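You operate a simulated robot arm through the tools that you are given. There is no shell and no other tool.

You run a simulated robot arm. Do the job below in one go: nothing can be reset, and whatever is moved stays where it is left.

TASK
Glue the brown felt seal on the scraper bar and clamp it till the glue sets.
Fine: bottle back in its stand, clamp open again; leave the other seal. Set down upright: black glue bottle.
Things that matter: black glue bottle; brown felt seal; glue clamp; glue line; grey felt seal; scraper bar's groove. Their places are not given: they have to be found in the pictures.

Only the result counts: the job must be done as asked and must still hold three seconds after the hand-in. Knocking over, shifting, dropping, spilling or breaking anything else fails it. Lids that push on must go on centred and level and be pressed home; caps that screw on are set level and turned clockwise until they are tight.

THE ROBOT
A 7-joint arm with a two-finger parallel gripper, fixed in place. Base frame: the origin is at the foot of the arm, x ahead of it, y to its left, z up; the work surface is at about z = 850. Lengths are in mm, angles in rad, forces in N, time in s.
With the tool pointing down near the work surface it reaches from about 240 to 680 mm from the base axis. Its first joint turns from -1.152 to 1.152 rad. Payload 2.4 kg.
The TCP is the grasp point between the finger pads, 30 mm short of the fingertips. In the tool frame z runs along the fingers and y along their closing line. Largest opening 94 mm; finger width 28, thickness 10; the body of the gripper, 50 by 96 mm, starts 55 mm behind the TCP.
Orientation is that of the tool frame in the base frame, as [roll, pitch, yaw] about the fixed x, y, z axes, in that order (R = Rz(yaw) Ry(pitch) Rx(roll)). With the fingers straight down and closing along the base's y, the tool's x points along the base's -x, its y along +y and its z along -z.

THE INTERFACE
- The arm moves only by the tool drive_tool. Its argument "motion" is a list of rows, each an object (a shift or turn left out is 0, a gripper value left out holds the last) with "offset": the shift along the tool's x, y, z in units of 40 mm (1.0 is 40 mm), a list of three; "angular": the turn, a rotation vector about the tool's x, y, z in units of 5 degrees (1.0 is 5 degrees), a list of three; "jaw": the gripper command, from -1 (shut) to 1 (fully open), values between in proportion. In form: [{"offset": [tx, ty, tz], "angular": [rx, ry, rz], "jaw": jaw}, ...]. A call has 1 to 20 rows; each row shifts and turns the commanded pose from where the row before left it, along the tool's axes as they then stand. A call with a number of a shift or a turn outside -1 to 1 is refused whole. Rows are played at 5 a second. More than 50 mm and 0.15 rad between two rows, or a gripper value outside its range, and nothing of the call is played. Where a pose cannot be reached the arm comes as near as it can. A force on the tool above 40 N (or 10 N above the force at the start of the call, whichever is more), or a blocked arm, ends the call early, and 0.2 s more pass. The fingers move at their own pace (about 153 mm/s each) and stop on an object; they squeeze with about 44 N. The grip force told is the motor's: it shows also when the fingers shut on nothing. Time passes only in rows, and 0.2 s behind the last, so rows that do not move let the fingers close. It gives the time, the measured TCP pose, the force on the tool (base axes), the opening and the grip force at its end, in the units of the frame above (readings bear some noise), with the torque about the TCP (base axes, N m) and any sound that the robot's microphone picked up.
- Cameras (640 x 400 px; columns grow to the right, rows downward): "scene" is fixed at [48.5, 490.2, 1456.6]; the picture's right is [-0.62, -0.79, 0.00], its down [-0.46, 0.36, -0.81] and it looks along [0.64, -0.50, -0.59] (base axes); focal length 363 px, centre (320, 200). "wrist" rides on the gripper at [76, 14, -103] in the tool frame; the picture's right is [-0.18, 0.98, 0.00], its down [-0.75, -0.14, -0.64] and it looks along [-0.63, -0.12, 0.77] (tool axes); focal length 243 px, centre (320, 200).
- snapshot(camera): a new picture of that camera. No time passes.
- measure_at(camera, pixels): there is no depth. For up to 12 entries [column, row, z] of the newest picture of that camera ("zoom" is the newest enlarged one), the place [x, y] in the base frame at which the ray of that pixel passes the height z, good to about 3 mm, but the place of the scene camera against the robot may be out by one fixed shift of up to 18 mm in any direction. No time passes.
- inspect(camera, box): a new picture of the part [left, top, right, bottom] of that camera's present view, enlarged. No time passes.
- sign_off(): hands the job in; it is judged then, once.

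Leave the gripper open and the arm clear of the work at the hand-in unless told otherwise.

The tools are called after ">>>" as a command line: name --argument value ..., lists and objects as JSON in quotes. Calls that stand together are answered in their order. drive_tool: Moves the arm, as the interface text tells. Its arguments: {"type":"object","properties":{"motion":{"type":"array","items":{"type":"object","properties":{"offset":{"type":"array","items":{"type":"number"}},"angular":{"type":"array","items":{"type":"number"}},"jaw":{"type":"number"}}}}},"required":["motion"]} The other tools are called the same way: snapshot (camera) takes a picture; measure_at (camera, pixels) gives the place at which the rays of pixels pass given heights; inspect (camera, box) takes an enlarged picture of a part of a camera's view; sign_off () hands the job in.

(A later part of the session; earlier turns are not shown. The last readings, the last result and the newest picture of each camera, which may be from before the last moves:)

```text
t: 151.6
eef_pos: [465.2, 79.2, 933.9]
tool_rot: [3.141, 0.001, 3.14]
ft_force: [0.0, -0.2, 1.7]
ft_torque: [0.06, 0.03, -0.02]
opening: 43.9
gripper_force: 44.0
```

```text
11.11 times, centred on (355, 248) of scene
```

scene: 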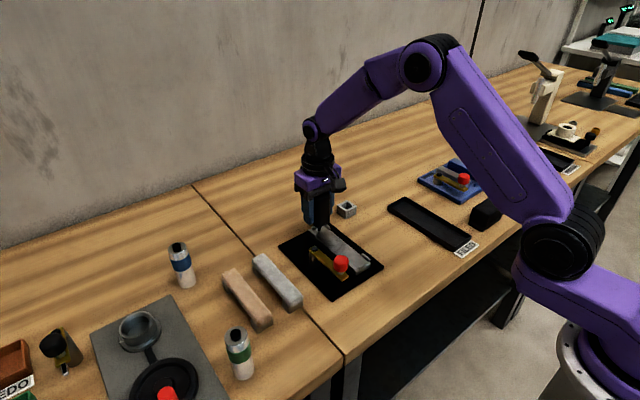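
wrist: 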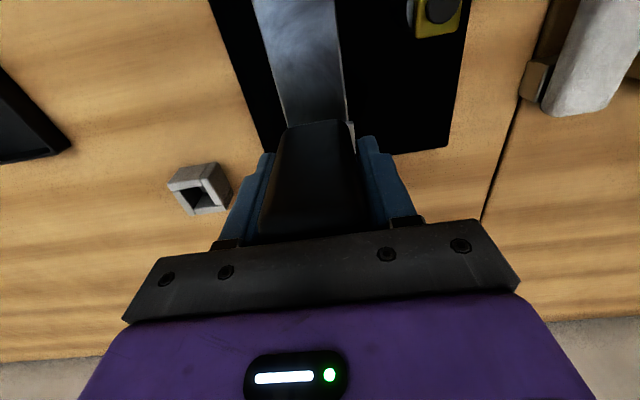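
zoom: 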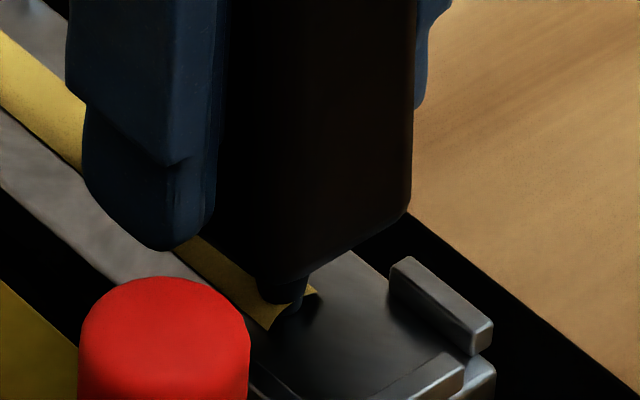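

Contact plus a pulse below x=449 adds nothing, so the glue line is complete. I lift gently and check the bead and the bottle's attitude.

>>> drive_tool --motion '[{"offset": [0, 0, -0.1]}, {"offset": [0, 0, -0.2]}, {"offset": [0, 0, -0.3]}, {"offset": [0, 0, -0.3]}, {"offset": [0, 0, -0.3]}, {"offset": [0, 0, -0.2]}, {"offset": [-0.2, -0.2, -0.1]}, {"offset": [-0.35, -0.3, 0]}, {"offset": [-0.35, -0.3, 0]}, {"offset": [-0.35, -0.3, 0]}, {"offset": [-0.35, -0.3, 0]}, {"offset": [-0.35, -0.3, 0]}, {"offset": [-0.35, -0.3, 0]}, {"offset": [-0.35, -0.3, 0]}, {"offset": [-0.35, -0.3, 0]}, {"offset": [-0.3, -0.15, 0]}, {}]'

>>> snapshot --camera "wrist"

>>> inspect --camera "scene" --box '[290, 150, 390, 280]'

>>> inspect --camera "scene" --box '[306, 215, 386, 275]'

>>> inspect --camera "scene" --box '[315, 150, 379, 224]'

```text
t: 155.2
eef_pos: [596.9, -29.1, 995.0]
tool_rot: [3.14, -0.001, 3.141]
ft_force: [0.1, 0.6, -1.5]
ft_torque: [-0.01, -0.02, 0.03]
opening: 43.7
gripper_force: 44.3
```

```text
taken
```

wrist: 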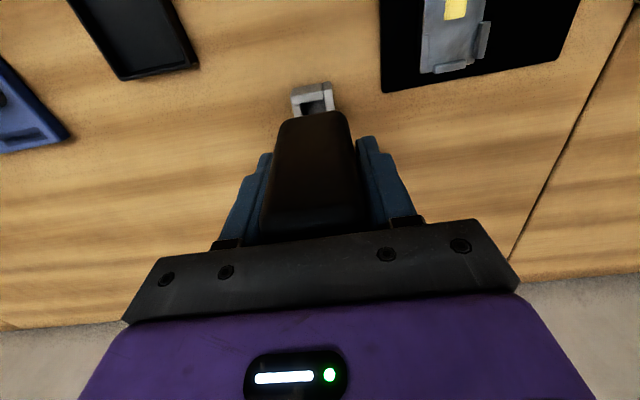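

```text
3.08 times, centred on (340, 215) of scene
```

zoom: 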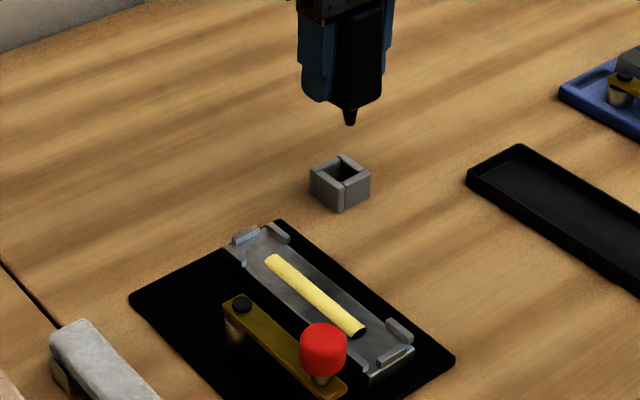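

```text
6.67 times, centred on (346, 245) of scene
```

zoom: 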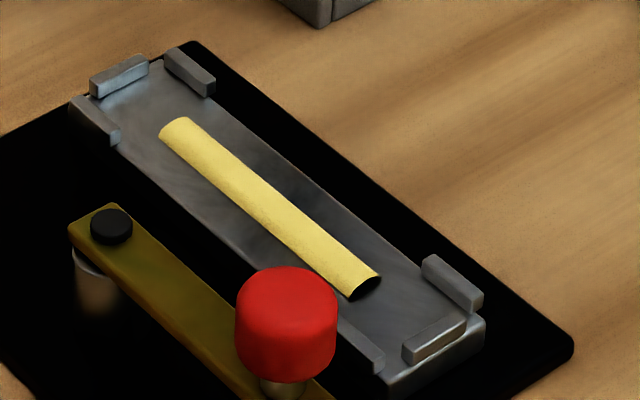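

```text
5.41 times, centred on (347, 187) of scene
```

zoom: 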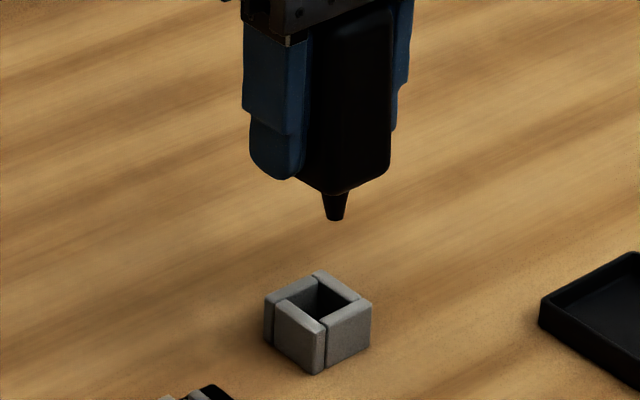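

The glue line is one continuous yellow bead, and the bottle hangs vertical. In the grip it has shifted about 6 mm toward -x and a few mm down. So I aim the hand at about (610,-36) to put the nozzle over the cup, and check before lowering.

>>> drive_tool --motion '[{"offset": [-0.17, -0.085, 0]}, {"offset": [-0.17, -0.085, 0.2]}, {"offset": [0, 0, 0.2]}, {}]'

>>> inspect --camera "scene" --box '[315, 160, 379, 224]'

>>> inspect --camera "wrist" --box '[260, 40, 380, 150]'

```text
t: 156.2
eef_pos: [611.3, -37.3, 977.5]
tool_rot: [-3.142, -0.001, 3.141]
ft_force: [-0.4, -0.2, -0.6]
ft_torque: [-0.02, -0.01, -0.01]
opening: 43.9
gripper_force: 43.7
```

```text
6.25 times, centred on (347, 192) of scene
```

zoom: 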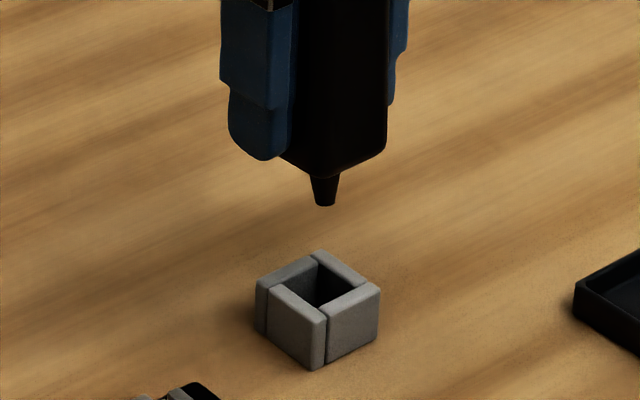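

```text
3.64 times, centred on (320, 95) of wrist
```

zoom: 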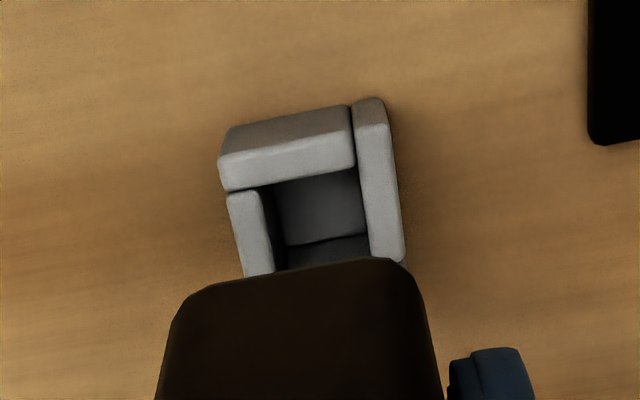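

The nozzle lines up with the cup's opening (tip column 324, against an expected ~325). I lower to about z=930 and re-check.

>>> drive_tool --motion '[{"offset": [0, 0.02, 0.3]}, {"offset": [0, 0, 0.3]}, {"offset": [0, 0, 0.3]}, {"offset": [0, 0, 0.2]}, {}]'

>>> inspect --camera "scene" --box '[325, 180, 369, 224]'

```text
t: 157.4
eef_pos: [610.7, -37.1, 932.0]
tool_rot: [-3.14, -0.001, -3.141]
ft_force: [-0.2, -0.7, -1.4]
ft_torque: [0.0, -0.04, 0.02]
opening: 43.7
gripper_force: 44.2
```

```text
9.09 times, centred on (347, 202) of scene
```

zoom: 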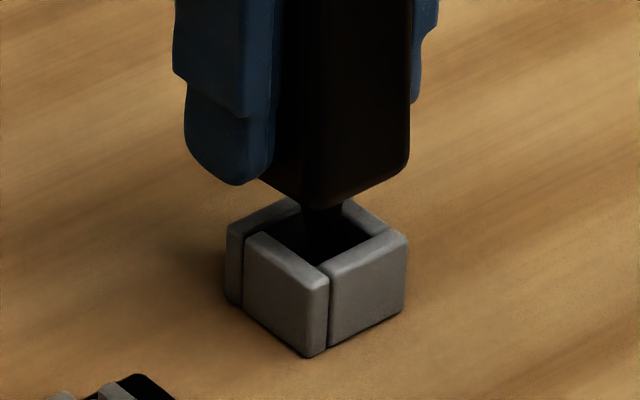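

The nozzle enters the cup cleanly. I lower in small steps until it seats.

>>> drive_tool --motion '[{"offset": [0, 0, 0.1]}, {"offset": [0, 0, 0.1]}, {"offset": [0, 0, 0.08]}, {}]'

>>> drive_tool --motion '[{"offset": [0, 0, 0.04]}, {}]'

>>> inspect --camera "scene" --box '[325, 180, 369, 224]'

```text
t: 158.4
eef_pos: [610.3, -35.8, 921.8]
tool_rot: [-3.141, -0.002, 3.14]
ft_force: [-0.4, 0.3, -1.7]
ft_torque: [-0.05, 0.0, 0.03]
opening: 43.7
gripper_force: 44.2
```

```text
t: 159.0
eef_pos: [611.1, -35.1, 918.8]
tool_rot: [-3.14, -0.001, -3.141]
ft_force: [-0.3, 0.1, -1.7]
ft_torque: [0.01, 0.0, 0.0]
opening: 43.9
gripper_force: 43.8
```

```text
9.09 times, centred on (347, 202) of scene
```

zoom: 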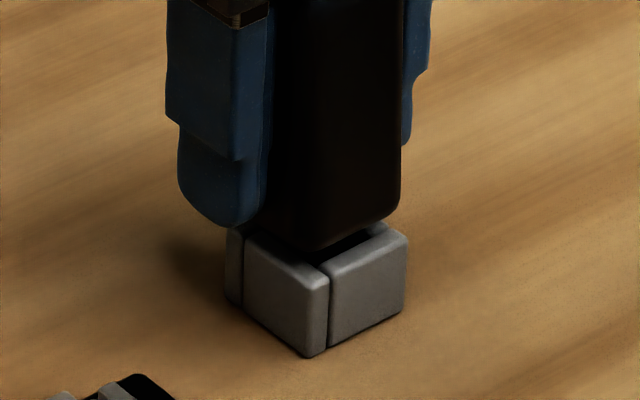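

>>> drive_tool --motion '[{"offset": [0, 0, 0.04]}, {}]'

>>> drive_tool --motion '[{"offset": [0, 0, 0.03]}, {}]'

>>> inspect --camera "scene" --box '[325, 180, 369, 224]'

```text
t: 159.6
eef_pos: [610.3, -35.5, 918.5]
tool_rot: [-3.142, 0.0, -3.141]
ft_force: [-0.6, 0.8, -1.2]
ft_torque: [-0.02, -0.01, 0.03]
opening: 44.0
gripper_force: 44.4
```

```text
t: 160.2
eef_pos: [610.0, -35.8, 917.5]
tool_rot: [3.141, -0.001, -3.141]
ft_force: [-0.4, -0.4, -0.9]
ft_torque: [0.02, -0.01, 0.02]
opening: 43.8
gripper_force: 44.0
```

```text
9.09 times, centred on (347, 202) of scene
```

zoom: 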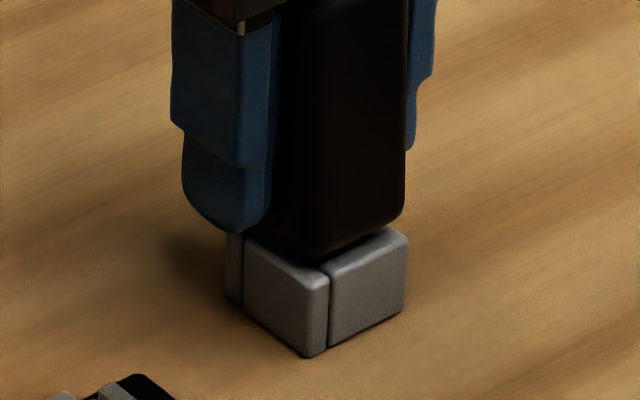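

>>> drive_tool --motion '[{"offset": [0, 0, 0.03]}, {}]'

>>> drive_tool --motion '[{"offset": [0, 0, 0.03]}, {}]'

```text
t: 160.8
eef_pos: [610.1, -35.4, 916.9]
tool_rot: [3.141, 0.0, -3.141]
ft_force: [-0.7, 0.8, -2.1]
ft_torque: [0.02, 0.01, 0.03]
opening: 43.6
gripper_force: 44.3
```

```text
t: 161.4
eef_pos: [611.5, -35.7, 915.3]
tool_rot: [3.14, 0.002, -3.141]
ft_force: [-1.9, 0.8, 5.8]
ft_torque: [-0.03, 0.02, -0.02]
opening: 43.6
gripper_force: 44.0
```

It is seated at z≈915.5 with light contact, as predicted. I release and check the bottle before withdrawing.

>>> drive_tool --motion '[{"jaw": -0.05}, {"jaw": 0}, {"jaw": 0.3}, {"jaw": 0.7}, {"jaw": 1}, {}]'

>>> inspect --camera "scene" --box '[315, 160, 379, 224]'

>>> snapshot --camera "wrist"

```text
t: 162.8
eef_pos: [610.2, -36.7, 915.9]
tool_rot: [3.14, 0.0, -3.141]
ft_force: [-0.6, 0.1, 0.1]
ft_torque: [0.01, 0.01, 0.0]
opening: 94.0
gripper_force: 0.0
```

```text
6.25 times, centred on (347, 192) of scene
```

zoom: 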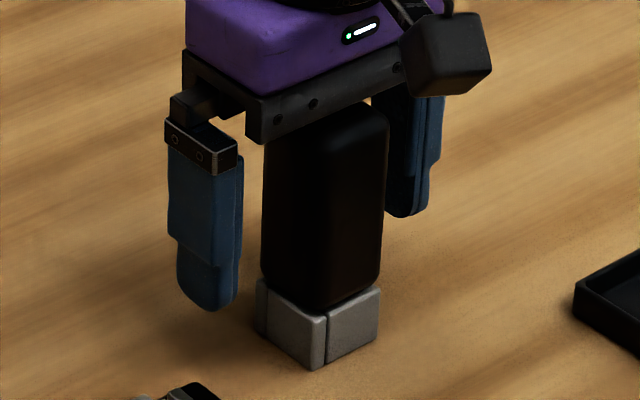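

```text
taken
```

wrist: 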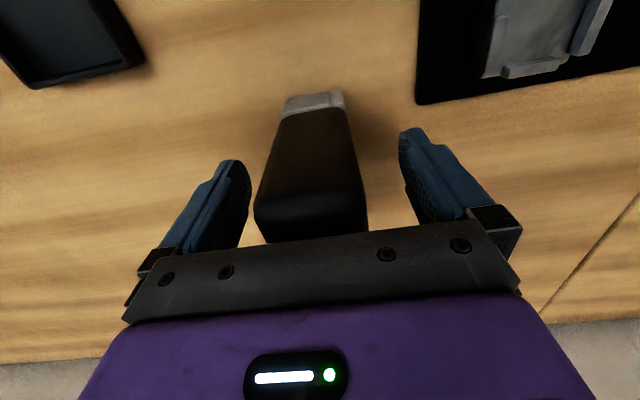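

The bottle stands upright in its stand. I withdraw straight up and travel to above the brown seal.

>>> drive_tool --motion '[{"offset": [0, 0, -0.4]}, {"offset": [0, 0, -0.8]}, {"offset": [0, 0, -0.9]}, {"offset": [0, 0, -0.4]}, {"offset": [0.3, 0.95, 0]}, {"offset": [0.3, 0.95, 0]}, {"offset": [0.3, 0.95, 0]}, {"offset": [0.3, 0.95, 0]}, {"offset": [0.3, 0.95, 0]}, {"offset": [0.3, 0.95, 0]}, {"offset": [0.3, 0.95, 0]}, {"offset": [0.3, 0.95, 0]}, {"offset": [0.3, 0.95, 0]}, {"offset": [0, 0.15, 0], "jaw": 0.3}, {}]'

>>> snapshot --camera "wrist"

>>> inspect --camera "wrist" --box '[230, 0, 410, 200]'

>>> inspect --camera "scene" --box '[290, 150, 400, 280]'

```text
t: 166.0
eef_pos: [499.9, 313.7, 1017.9]
tool_rot: [-3.141, 0.001, -3.139]
ft_force: [0.0, -0.1, 0.0]
ft_torque: [-0.04, 0.0, 0.0]
opening: 61.0
gripper_force: 0.1
```

```text
taken
```

wrist: 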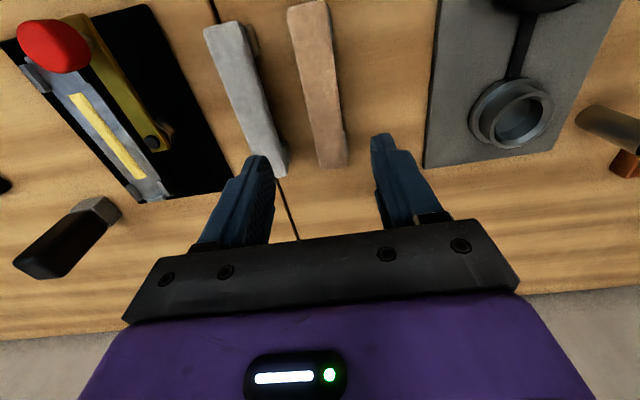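

```text
2.00 times, centred on (320, 100) of wrist
```

zoom: 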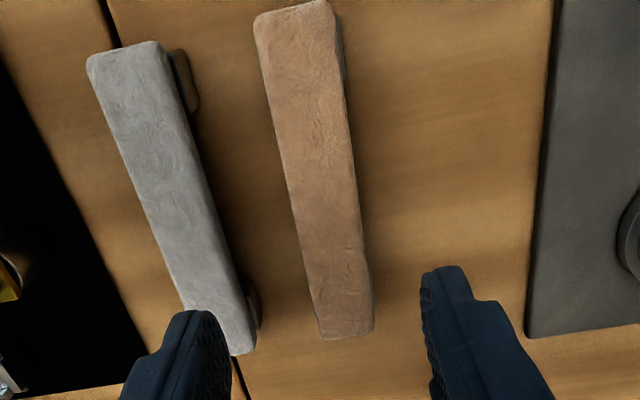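

```text
3.08 times, centred on (345, 215) of scene
```

zoom: 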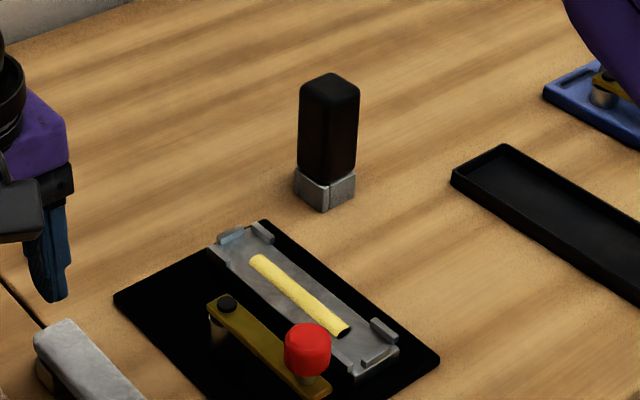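

The bottle stands fine and the bead is intact. From this view I compute the brown seal's axis at y≈316.4, spanning x≈426–571 (centre ≈498.7), parallel to x and about 30 mm wide. The gripper is opened to 61 mm so it clears the grey seal. I descend to z≈940 to re-check.

>>> drive_tool --motion '[{"offset": [0.03, 0.07, 0.65]}, {"offset": [0, 0, 0.65]}, {"offset": [0, 0, 0.65]}, {}]'

>>> snapshot --camera "wrist"

>>> inspect --camera "wrist" --box '[230, 60, 410, 240]'

>>> inspect --camera "scene" --box '[200, 210, 310, 335]'

```text
t: 167.0
eef_pos: [498.6, 317.8, 936.5]
tool_rot: [-3.141, 0.0, 3.141]
ft_force: [-0.5, -0.4, 0.0]
ft_torque: [0.04, 0.01, 0.01]
opening: 61.0
gripper_force: 0.1
```

```text
taken
```

wrist: 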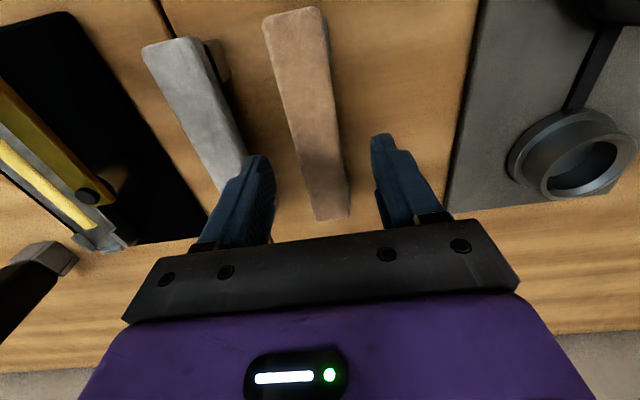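

```text
2.22 times, centred on (320, 150) of wrist
```

zoom: 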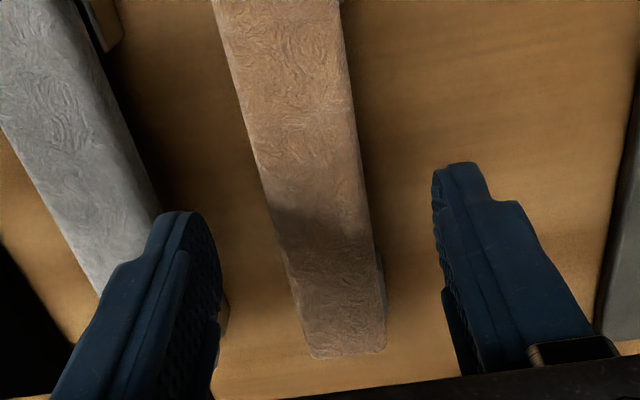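

```text
3.20 times, centred on (255, 272) of scene
```

zoom: 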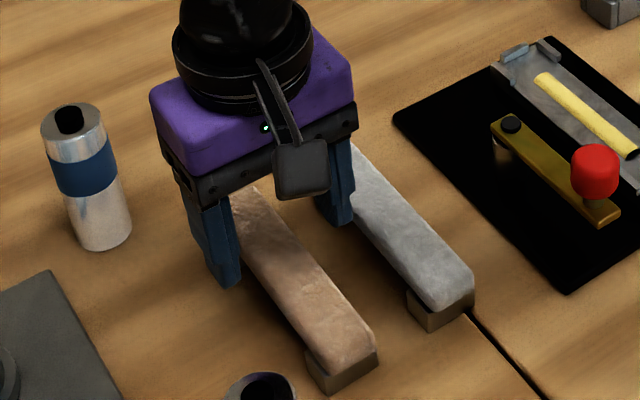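

The seal lies about 1.5–2 mm to the -y side of the tool axis. I correct that and descend to z≈901, so that the fingertips overlap only the upper part of the seal.

>>> drive_tool --motion '[{"offset": [0, -0.04, 0.4]}, {"offset": [0, 0, 0.3]}, {"offset": [0, 0, 0.17]}, {}]'

>>> inspect --camera "wrist" --box '[230, 60, 410, 240]'

>>> inspect --camera "scene" --box '[220, 230, 300, 310]'

```text
t: 168.0
eef_pos: [500.1, 313.0, 903.5]
tool_rot: [3.141, -0.002, 3.141]
ft_force: [-0.1, -0.4, 0.3]
ft_torque: [-0.02, 0.0, -0.01]
opening: 60.9
gripper_force: 0.1
```

```text
2.22 times, centred on (320, 150) of wrist
```

zoom: 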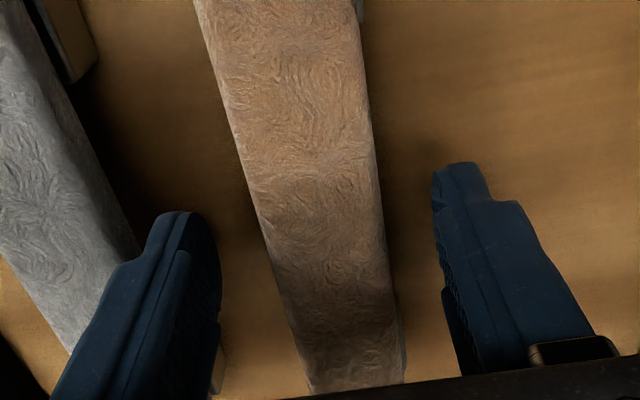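

```text
5.00 times, centred on (260, 270) of scene
```

zoom: 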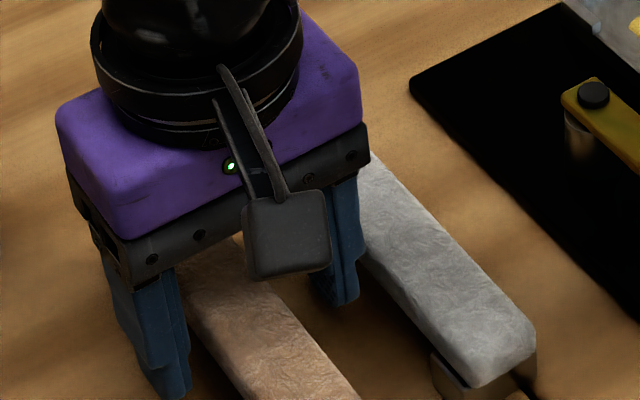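

Centred to within 2 mm. I close on the seal.

>>> drive_tool --motion '[{"offset": [0, 0.03, 0.03]}, {"jaw": 0}, {"jaw": -0.2}, {"jaw": -1}, {}, {}]'

>>> inspect --camera "wrist" --box '[230, 60, 410, 240]'

```text
t: 169.4
eef_pos: [501.9, 314.4, 901.6]
tool_rot: [-3.142, 0.0, 3.141]
ft_force: [-0.1, -0.2, 0.3]
ft_torque: [0.0, -0.04, 0.01]
opening: 30.4
gripper_force: 44.1
```

```text
2.22 times, centred on (320, 150) of wrist
```

zoom: 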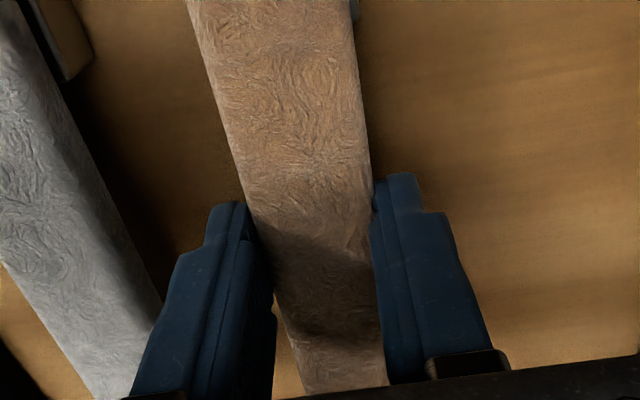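

Gripped at 30.4 mm. I lift gently to z≈985 and check that the seal hangs level.

>>> drive_tool --motion '[{"offset": [0, 0, -0.08]}, {"offset": [0, 0, -0.2]}, {"offset": [0, 0, -0.3]}, {"offset": [0, 0, -0.4]}, {"offset": [0, 0, -0.4]}, {"offset": [0, 0, -0.4]}, {"offset": [0, 0, -0.3]}, {}]'

>>> snapshot --camera "wrist"

>>> inspect --camera "scene" --box '[190, 190, 310, 330]'

```text
t: 171.2
eef_pos: [501.1, 315.7, 984.1]
tool_rot: [-3.141, 0.0, 3.141]
ft_force: [0.3, -0.8, 0.1]
ft_torque: [0.0, 0.02, 0.01]
opening: 0.0
gripper_force: 32.9
```

```text
taken
```

wrist: 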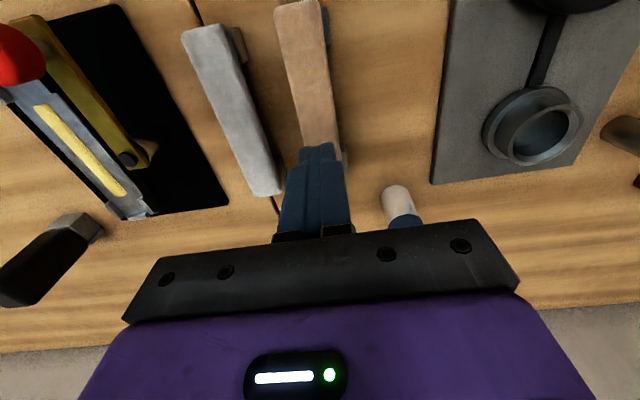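

```text
2.86 times, centred on (250, 260) of scene
```

zoom: 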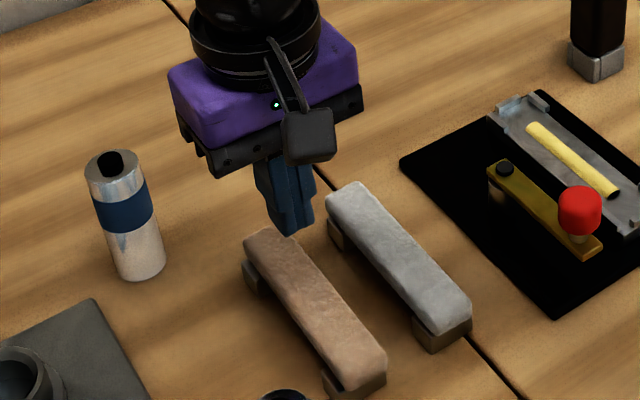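

The grip slipped off (opening 0): the fingertips only caught the seal's rounded upper part. The seal still lies on its blocks. I open again and re-measure it.

>>> drive_tool --motion '[{"jaw": 0.3}, {}, {}]'

>>> inspect --camera "wrist" --box '[230, 0, 410, 200]'

>>> inspect --camera "scene" --box '[215, 250, 285, 330]'

```text
t: 172.0
eef_pos: [500.6, 315.2, 983.8]
tool_rot: [3.141, 0.002, 3.141]
ft_force: [0.4, 0.2, 0.0]
ft_torque: [0.0, 0.02, -0.01]
opening: 61.0
gripper_force: 0.0
```

```text
2.00 times, centred on (320, 100) of wrist
```

zoom: 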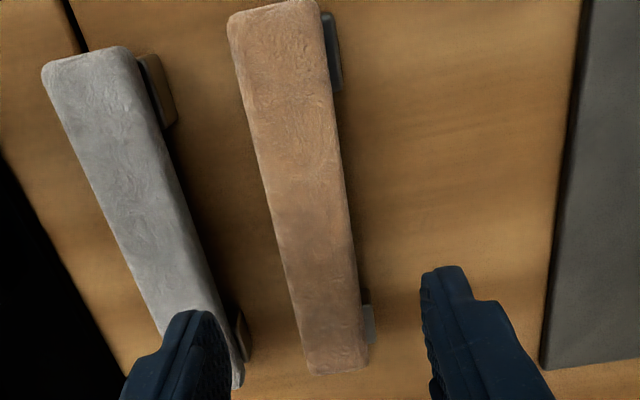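

```text
5.00 times, centred on (250, 290) of scene
```

zoom: 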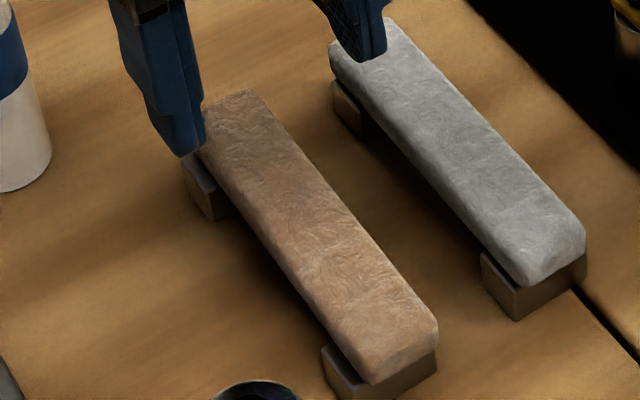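

The seal has shifted about 3 mm toward -y and still lies flat on its blocks, with its centre at about (499,312.7). I re-grip with the fingertips lower (TCP≈895.5), level with the seal's underside.

>>> drive_tool --motion '[{"offset": [0.02, -0.06, 0.6]}, {"offset": [0, 0, 0.6]}, {"offset": [0, 0, 0.5]}, {"offset": [0, 0, 0.3]}, {"offset": [0, 0, 0.2]}, {}]'

>>> inspect --camera "wrist" --box '[230, 60, 410, 240]'

>>> inspect --camera "scene" --box '[215, 240, 285, 320]'

```text
t: 173.4
eef_pos: [500.3, 312.7, 897.1]
tool_rot: [-3.141, 0.0, -3.141]
ft_force: [-0.5, -0.4, -0.4]
ft_torque: [-0.05, 0.0, -0.01]
opening: 61.0
gripper_force: 0.1
```

```text
2.22 times, centred on (320, 150) of wrist
```

zoom: 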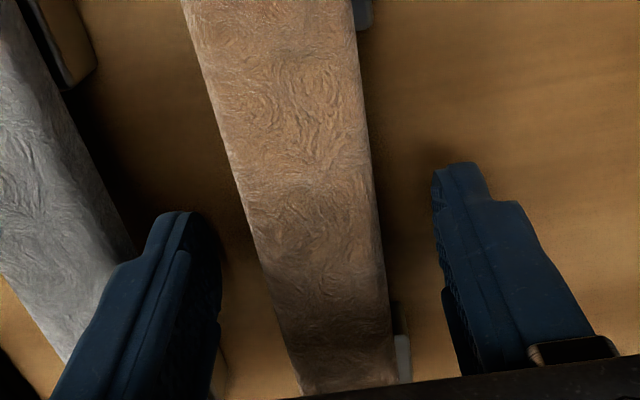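

```text
5.00 times, centred on (250, 280) of scene
```

zoom: 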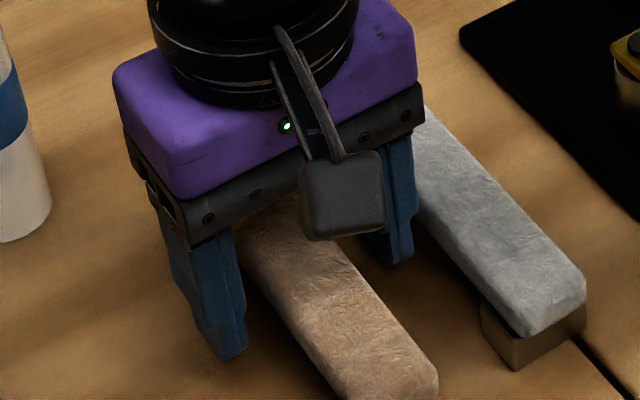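

Well centred. I lower 2 mm more and close gradually.

>>> drive_tool --motion '[{"offset": [0, 0, 0.05]}, {"jaw": 0}, {"jaw": -0.2}, {"jaw": -1}, {}, {}, {}]'

>>> drive_tool --motion '[{"offset": [0, 0, -0.05]}, {"offset": [0, 0, -0.1]}, {"offset": [0, 0, -0.1]}, {}]'

>>> inspect --camera "scene" --box '[215, 240, 305, 340]'

```text
t: 175.0
eef_pos: [500.6, 311.7, 894.3]
tool_rot: [-3.141, 0.0, 3.141]
ft_force: [0.0, 0.8, -0.9]
ft_torque: [-0.01, 0.02, 0.02]
opening: 30.6
gripper_force: 43.8
```

```text
t: 176.0
eef_pos: [500.7, 310.8, 904.9]
tool_rot: [-3.141, -0.001, -3.141]
ft_force: [0.8, 0.3, 0.0]
ft_torque: [0.02, 0.01, -0.04]
opening: 30.7
gripper_force: 44.2
```

```text
4.00 times, centred on (260, 290) of scene
```

zoom: 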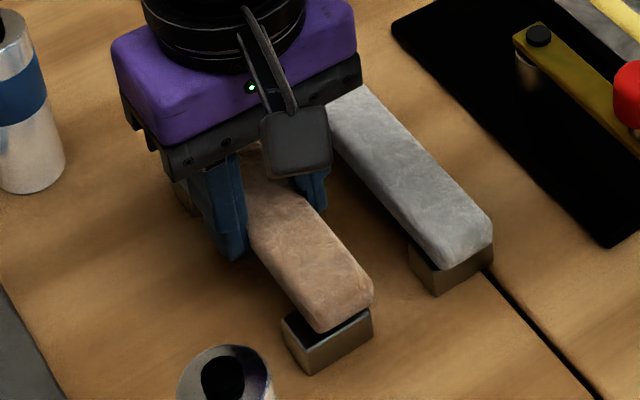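

It lifts off the blocks and the grip holds. I continue up gently in two stages, checking the opening.

>>> drive_tool --motion '[{"offset": [0, 0, -0.15]}, {"offset": [0, 0, -0.2]}, {"offset": [0, 0, -0.25]}, {"offset": [0, 0, -0.25]}, {"offset": [0, 0, -0.25]}, {"offset": [0, 0, -0.25]}, {"offset": [0, 0, -0.25]}, {"offset": [0, 0, -0.25]}, {"offset": [0, 0, -0.2]}, {}]'

>>> snapshot --camera "wrist"

>>> inspect --camera "scene" --box '[190, 170, 320, 310]'

```text
t: 178.2
eef_pos: [500.9, 312.2, 985.9]
tool_rot: [-3.141, -0.001, 3.141]
ft_force: [0.1, -0.5, -0.7]
ft_torque: [0.0, 0.0, 0.0]
opening: 30.5
gripper_force: 44.2
```

```text
taken
```

wrist: 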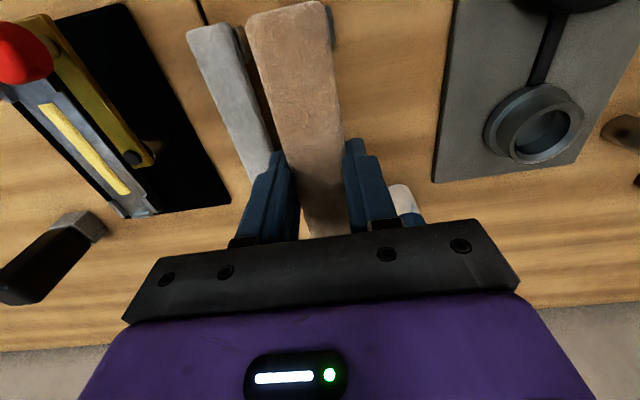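

```text
2.86 times, centred on (255, 240) of scene
```

zoom: 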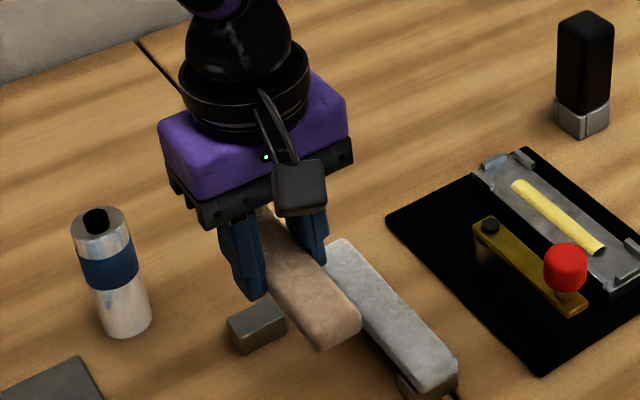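

The seal is held at 30.5 mm and level, with its centre about 1.4 mm toward -x of the TCP. The groove's centre is at about (499,79.5). I carry it across in -y at this height, well above the clamp knob.

>>> drive_tool --motion '[{"offset": [0, -0.15, 0]}, {"offset": [0, -0.3, 0]}, {"offset": [0, -0.4, 0]}, {"offset": [0, -0.4, 0]}, {"offset": [0, -0.4, 0]}, {"offset": [0, -0.4, 0]}, {"offset": [0, -0.4, 0]}, {"offset": [0, -0.4, 0]}, {"offset": [0, -0.4, 0]}, {"offset": [0, -0.4, 0]}, {"offset": [0, -0.4, 0]}, {"offset": [0, -0.4, 0]}, {"offset": [0, -0.4, 0]}, {"offset": [0, -0.4, 0]}, {"offset": [0, -0.35, 0]}, {"offset": [0, -0.2, 0]}, {"offset": [0, 0, 0]}]'

>>> snapshot --camera "wrist"

>>> inspect --camera "scene" --box '[280, 170, 400, 300]'

```text
t: 181.8
eef_pos: [499.4, 78.7, 986.9]
tool_rot: [-3.139, -0.001, -3.141]
ft_force: [0.3, -0.3, -0.5]
ft_torque: [-0.01, -0.03, 0.01]
opening: 30.8
gripper_force: 44.2
```

```text
taken
```

wrist: 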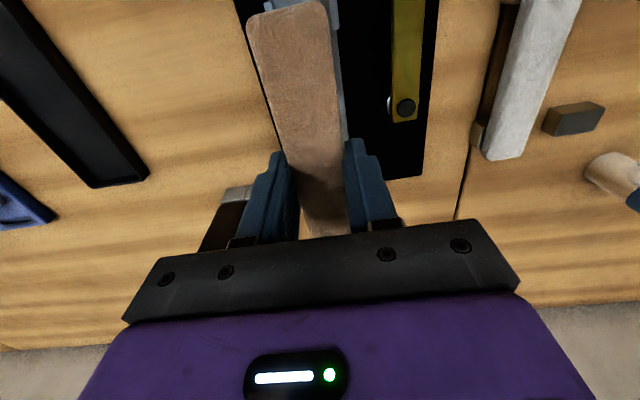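

```text
3.08 times, centred on (340, 235) of scene
```

zoom: 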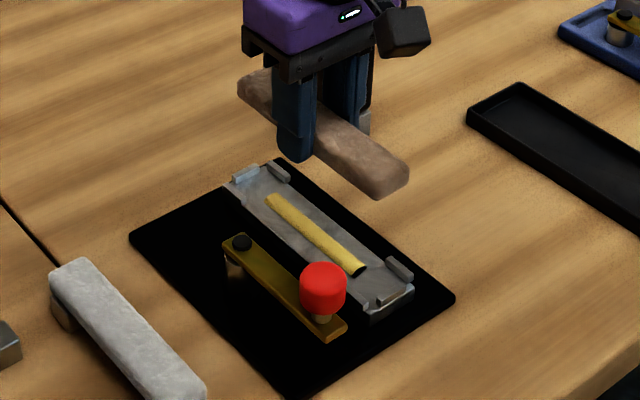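

Aligned over the bar. I lower to about z=915 and check the alignment with the end and side tabs.

>>> drive_tool --motion '[{"offset": [0, 0.01, 0.2]}, {"offset": [0, 0, 0.35]}, {"offset": [0, 0, 0.35]}, {"offset": [0, 0, 0.35]}, {"offset": [0, 0, 0.35]}, {"offset": [0, 0, 0.2]}, {}]'

>>> inspect --camera "wrist" --box '[230, 0, 410, 160]'

>>> inspect --camera "scene" --box '[300, 200, 390, 280]'

```text
t: 183.4
eef_pos: [499.8, 78.4, 914.8]
tool_rot: [3.141, 0.0, 3.141]
ft_force: [-0.2, 0.2, -0.7]
ft_torque: [-0.01, 0.01, 0.03]
opening: 30.7
gripper_force: 43.5
```

```text
2.50 times, centred on (320, 80) of wrist
```

zoom: 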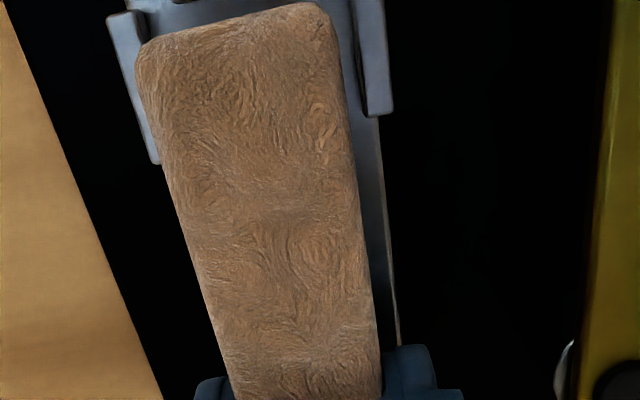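

```text
5.00 times, centred on (345, 240) of scene
```

zoom: 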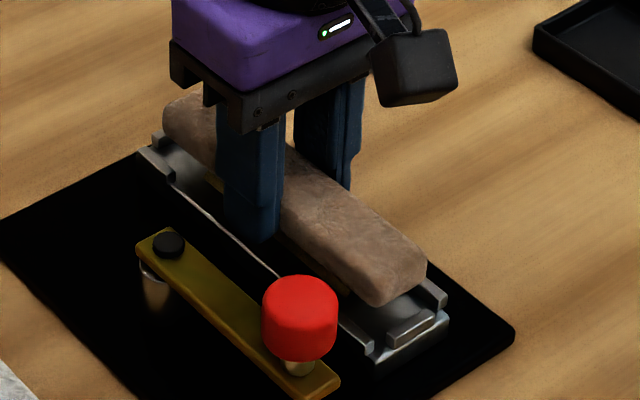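

The seal is centred between the side tabs (offset about 0) and has about 4 mm at each end. I lower to z≈906, so the fingertips stay just above the bar's edges.

>>> drive_tool --motion '[{"offset": [0, 0, 0.1]}, {"offset": [0, 0, 0.1]}, {}]'

>>> inspect --camera "scene" --box '[300, 205, 390, 275]'

```text
t: 184.2
eef_pos: [500.0, 79.0, 905.4]
tool_rot: [3.141, -0.002, 3.141]
ft_force: [-0.9, -0.3, -0.7]
ft_torque: [-0.01, -0.01, -0.04]
opening: 30.8
gripper_force: 43.6
```

```text
5.71 times, centred on (345, 240) of scene
```

zoom: 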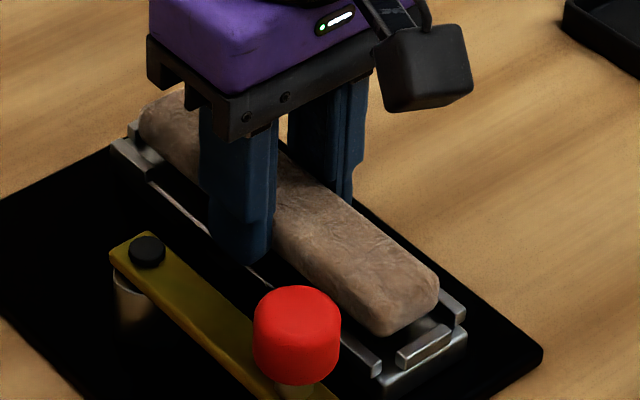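

>>> drive_tool --motion '[{"offset": [0, 0, 0.03]}, {}]'

>>> drive_tool --motion '[{"offset": [0, 0, 0.025]}, {}]'

>>> inspect --camera "scene" --box '[320, 215, 380, 262]'

```text
t: 184.8
eef_pos: [500.5, 80.5, 904.8]
tool_rot: [-3.14, 0.0, 3.141]
ft_force: [-0.1, 0.5, 0.0]
ft_torque: [0.02, 0.0, -0.02]
opening: 30.4
gripper_force: 44.2
```

```text
t: 185.4
eef_pos: [500.5, 81.1, 903.3]
tool_rot: [-3.141, 0.0, 3.14]
ft_force: [0.0, -1.0, 3.8]
ft_torque: [-0.05, 0.05, -0.01]
opening: 30.7
gripper_force: 44.3
```

```text
8.51 times, centred on (350, 238) of scene
```

zoom: 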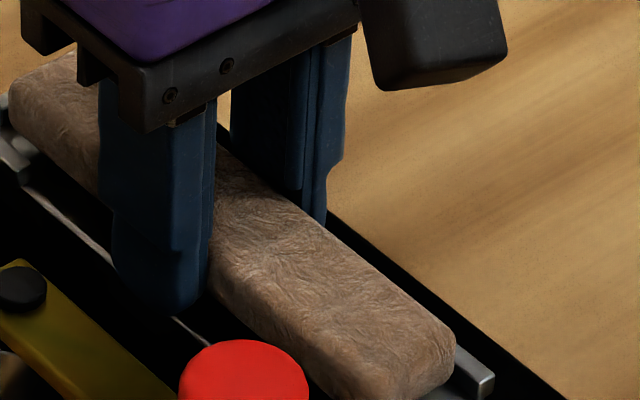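

Contact at z≈903. I release here, opening only to about 50 mm.

>>> drive_tool --motion '[{"jaw": -0.25}, {"jaw": -0.1}, {"jaw": 0.06}, {}, {}]'

>>> inspect --camera "scene" --box '[300, 205, 390, 275]'

>>> inspect --camera "wrist" --box '[230, 0, 410, 160]'

```text
t: 186.6
eef_pos: [499.3, 79.6, 903.9]
tool_rot: [-3.141, 0.0, -3.141]
ft_force: [-0.5, -0.3, -0.2]
ft_torque: [-0.02, -0.02, 0.02]
opening: 49.9
gripper_force: 0.0
```

```text
5.71 times, centred on (345, 240) of scene
```

zoom: 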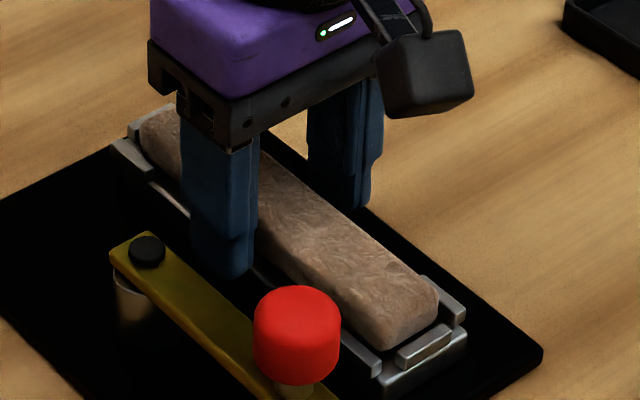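

```text
2.50 times, centred on (320, 80) of wrist
```

zoom: 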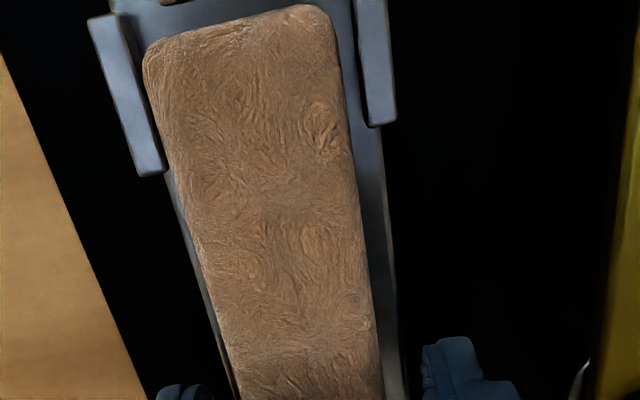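

The seal sits in its seat between the tabs. I rise clear and look at the clamp from above for its geometry.

>>> drive_tool --motion '[{"offset": [0, 0, -0.2]}, {"offset": [0, 0, -0.6]}, {"offset": [0, 0, -0.8]}, {"offset": [0, 0, -0.8], "jaw": 1}, {"offset": [0.6, 0.5, 0]}, {"offset": [0.6, 0.6, 0]}, {"offset": [0.6, 0.6, 0]}, {}]'

>>> snapshot --camera "wrist"

>>> inspect --camera "wrist" --box '[220, 50, 400, 210]'

>>> inspect --camera "scene" --box '[290, 205, 390, 285]'

```text
t: 188.4
eef_pos: [426.4, 150.2, 1004.0]
tool_rot: [-3.141, 0.0, 3.141]
ft_force: [0.4, -0.5, -0.3]
ft_torque: [-0.05, 0.02, 0.02]
opening: 93.8
gripper_force: 0.1
```

```text
taken
```

wrist: 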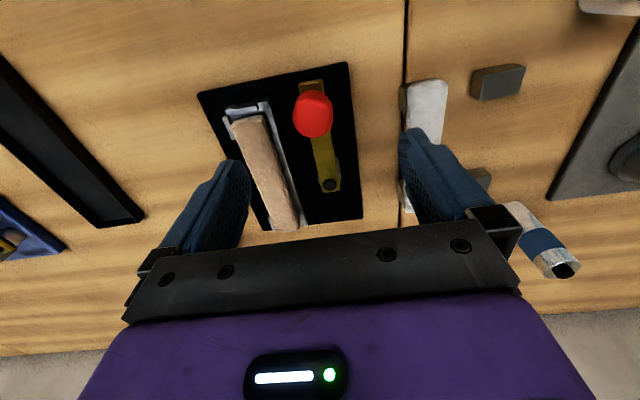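

```text
2.50 times, centred on (310, 130) of wrist
```

zoom: 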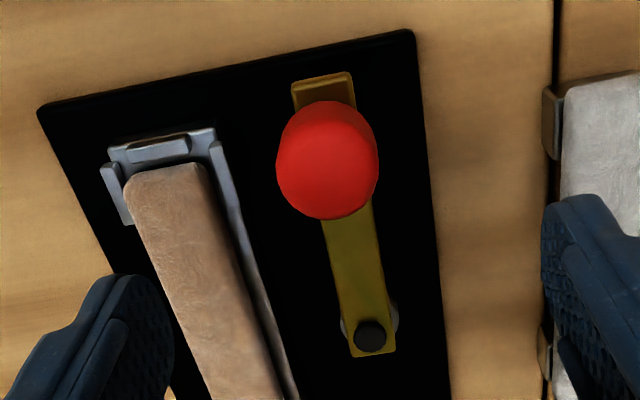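

```text
5.00 times, centred on (340, 245) of scene
```

zoom: 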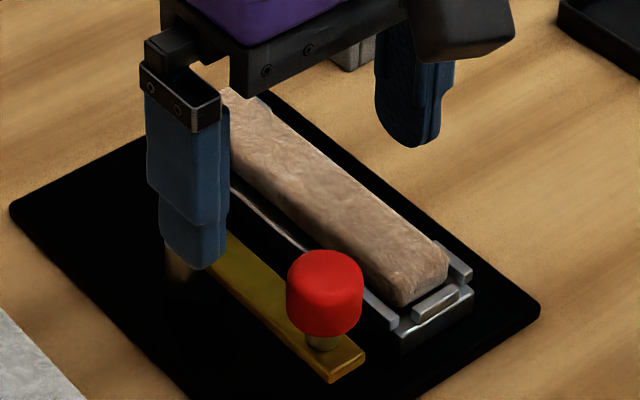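

I zoom in on the clamp for heights: the arm relative to the seal top, and the neck under the knob.

>>> inspect --camera "scene" --box '[320, 245, 380, 285]'

>>> inspect --camera "scene" --box '[300, 235, 340, 265]'

>>> measure_at --camera "wrist" --pixels '[[334, 184, 900], [334, 184, 900], [334, 184, 900], [310.8, 81.2, 893], [310.8, 81.2, 893], [310.8, 81.2, 893], [313, 116, 930], [313, 116, 930], [313, 116, 930]]'

```text
10.00 times, centred on (350, 265) of scene
```

zoom: 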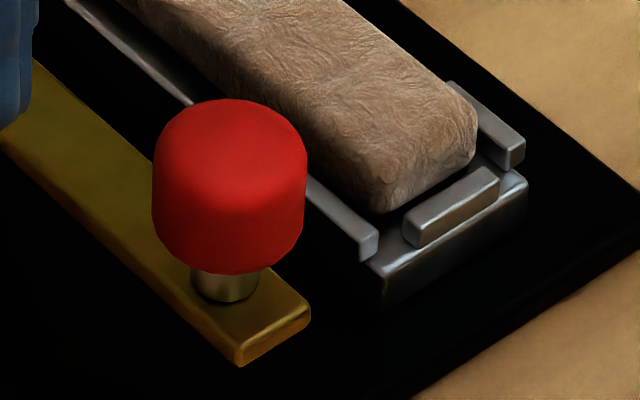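

```text
13.33 times, centred on (320, 250) of scene
```

zoom: 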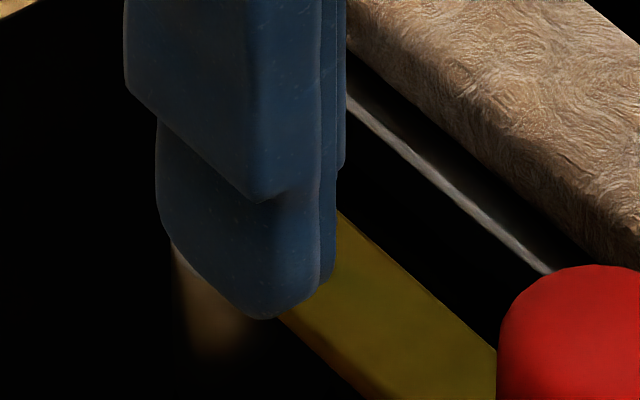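

```text
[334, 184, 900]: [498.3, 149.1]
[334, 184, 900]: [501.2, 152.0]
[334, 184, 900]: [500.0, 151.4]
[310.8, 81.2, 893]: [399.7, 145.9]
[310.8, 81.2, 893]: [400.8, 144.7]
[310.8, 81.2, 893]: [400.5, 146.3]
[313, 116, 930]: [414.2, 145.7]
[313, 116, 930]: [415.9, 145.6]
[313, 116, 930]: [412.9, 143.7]
```

The arm's top is at about z≈901, so it passes above the seal top (≈892). The knob is about 30 mm across, centred near (414,145.5) with its top at about z≈930, and the pivot is near (501,149). I move over the knob with a reduced opening (50 mm), so the fingers clear the seal and tabs.

>>> drive_tool --motion '[{"offset": [0.3, -0.11, 0.2], "jaw": 0.06}, {"offset": [0, 0, 0.4]}, {}]'

>>> snapshot --camera "wrist"

>>> inspect --camera "wrist" --box '[230, 60, 410, 220]'

```text
t: 189.2
eef_pos: [416.1, 144.0, 977.6]
tool_rot: [3.14, 0.001, 3.141]
ft_force: [-0.5, 0.1, 0.6]
ft_torque: [0.0, 0.03, 0.0]
opening: 49.9
gripper_force: 0.1
```

```text
taken
```

wrist: 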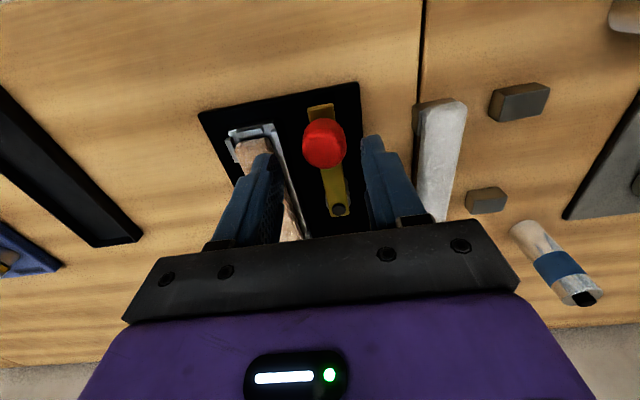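

```text
2.50 times, centred on (320, 140) of wrist
```

zoom: 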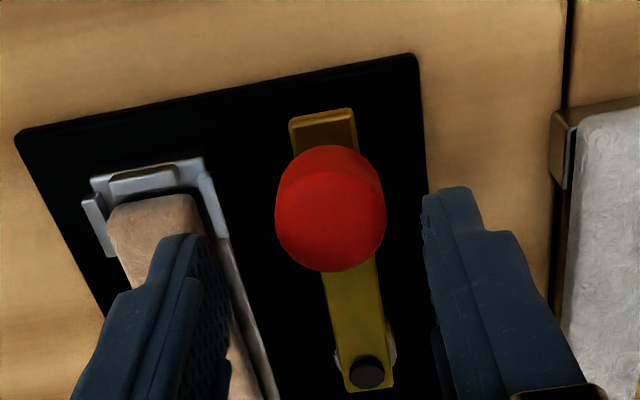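

The knob centre sits about 3 mm to +x and 2.5 mm to +y of the tool axis. I correct, then descend to z≈928.

>>> drive_tool --motion '[{"offset": [-0.07, 0.06, 0.3]}, {"offset": [0, 0, 0.5]}, {"offset": [0, 0, 0.4]}, {}]'

>>> inspect --camera "wrist" --box '[230, 60, 410, 220]'

>>> inspect --camera "scene" --box '[310, 215, 390, 285]'

```text
t: 190.2
eef_pos: [419.1, 146.6, 928.6]
tool_rot: [3.14, 0.0, -3.141]
ft_force: [-0.3, -0.3, 0.4]
ft_torque: [0.04, 0.03, -0.04]
opening: 49.7
gripper_force: 0.1
```

```text
2.50 times, centred on (320, 140) of wrist
```

zoom: 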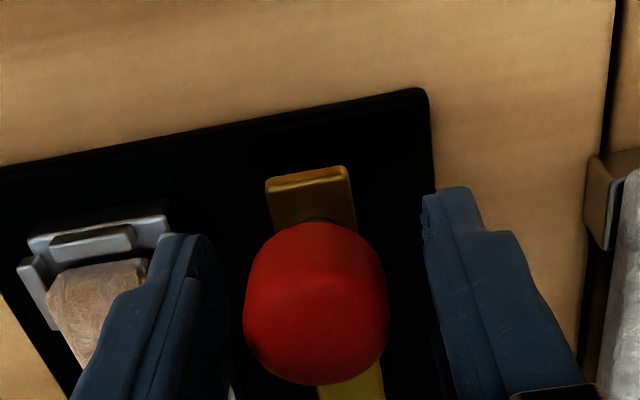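

```text
5.71 times, centred on (350, 250) of scene
```

zoom: 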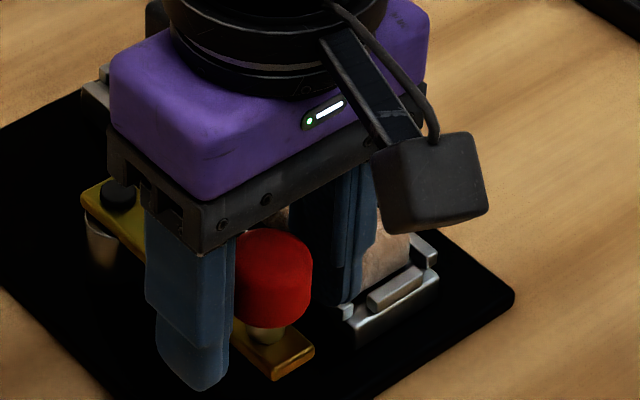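

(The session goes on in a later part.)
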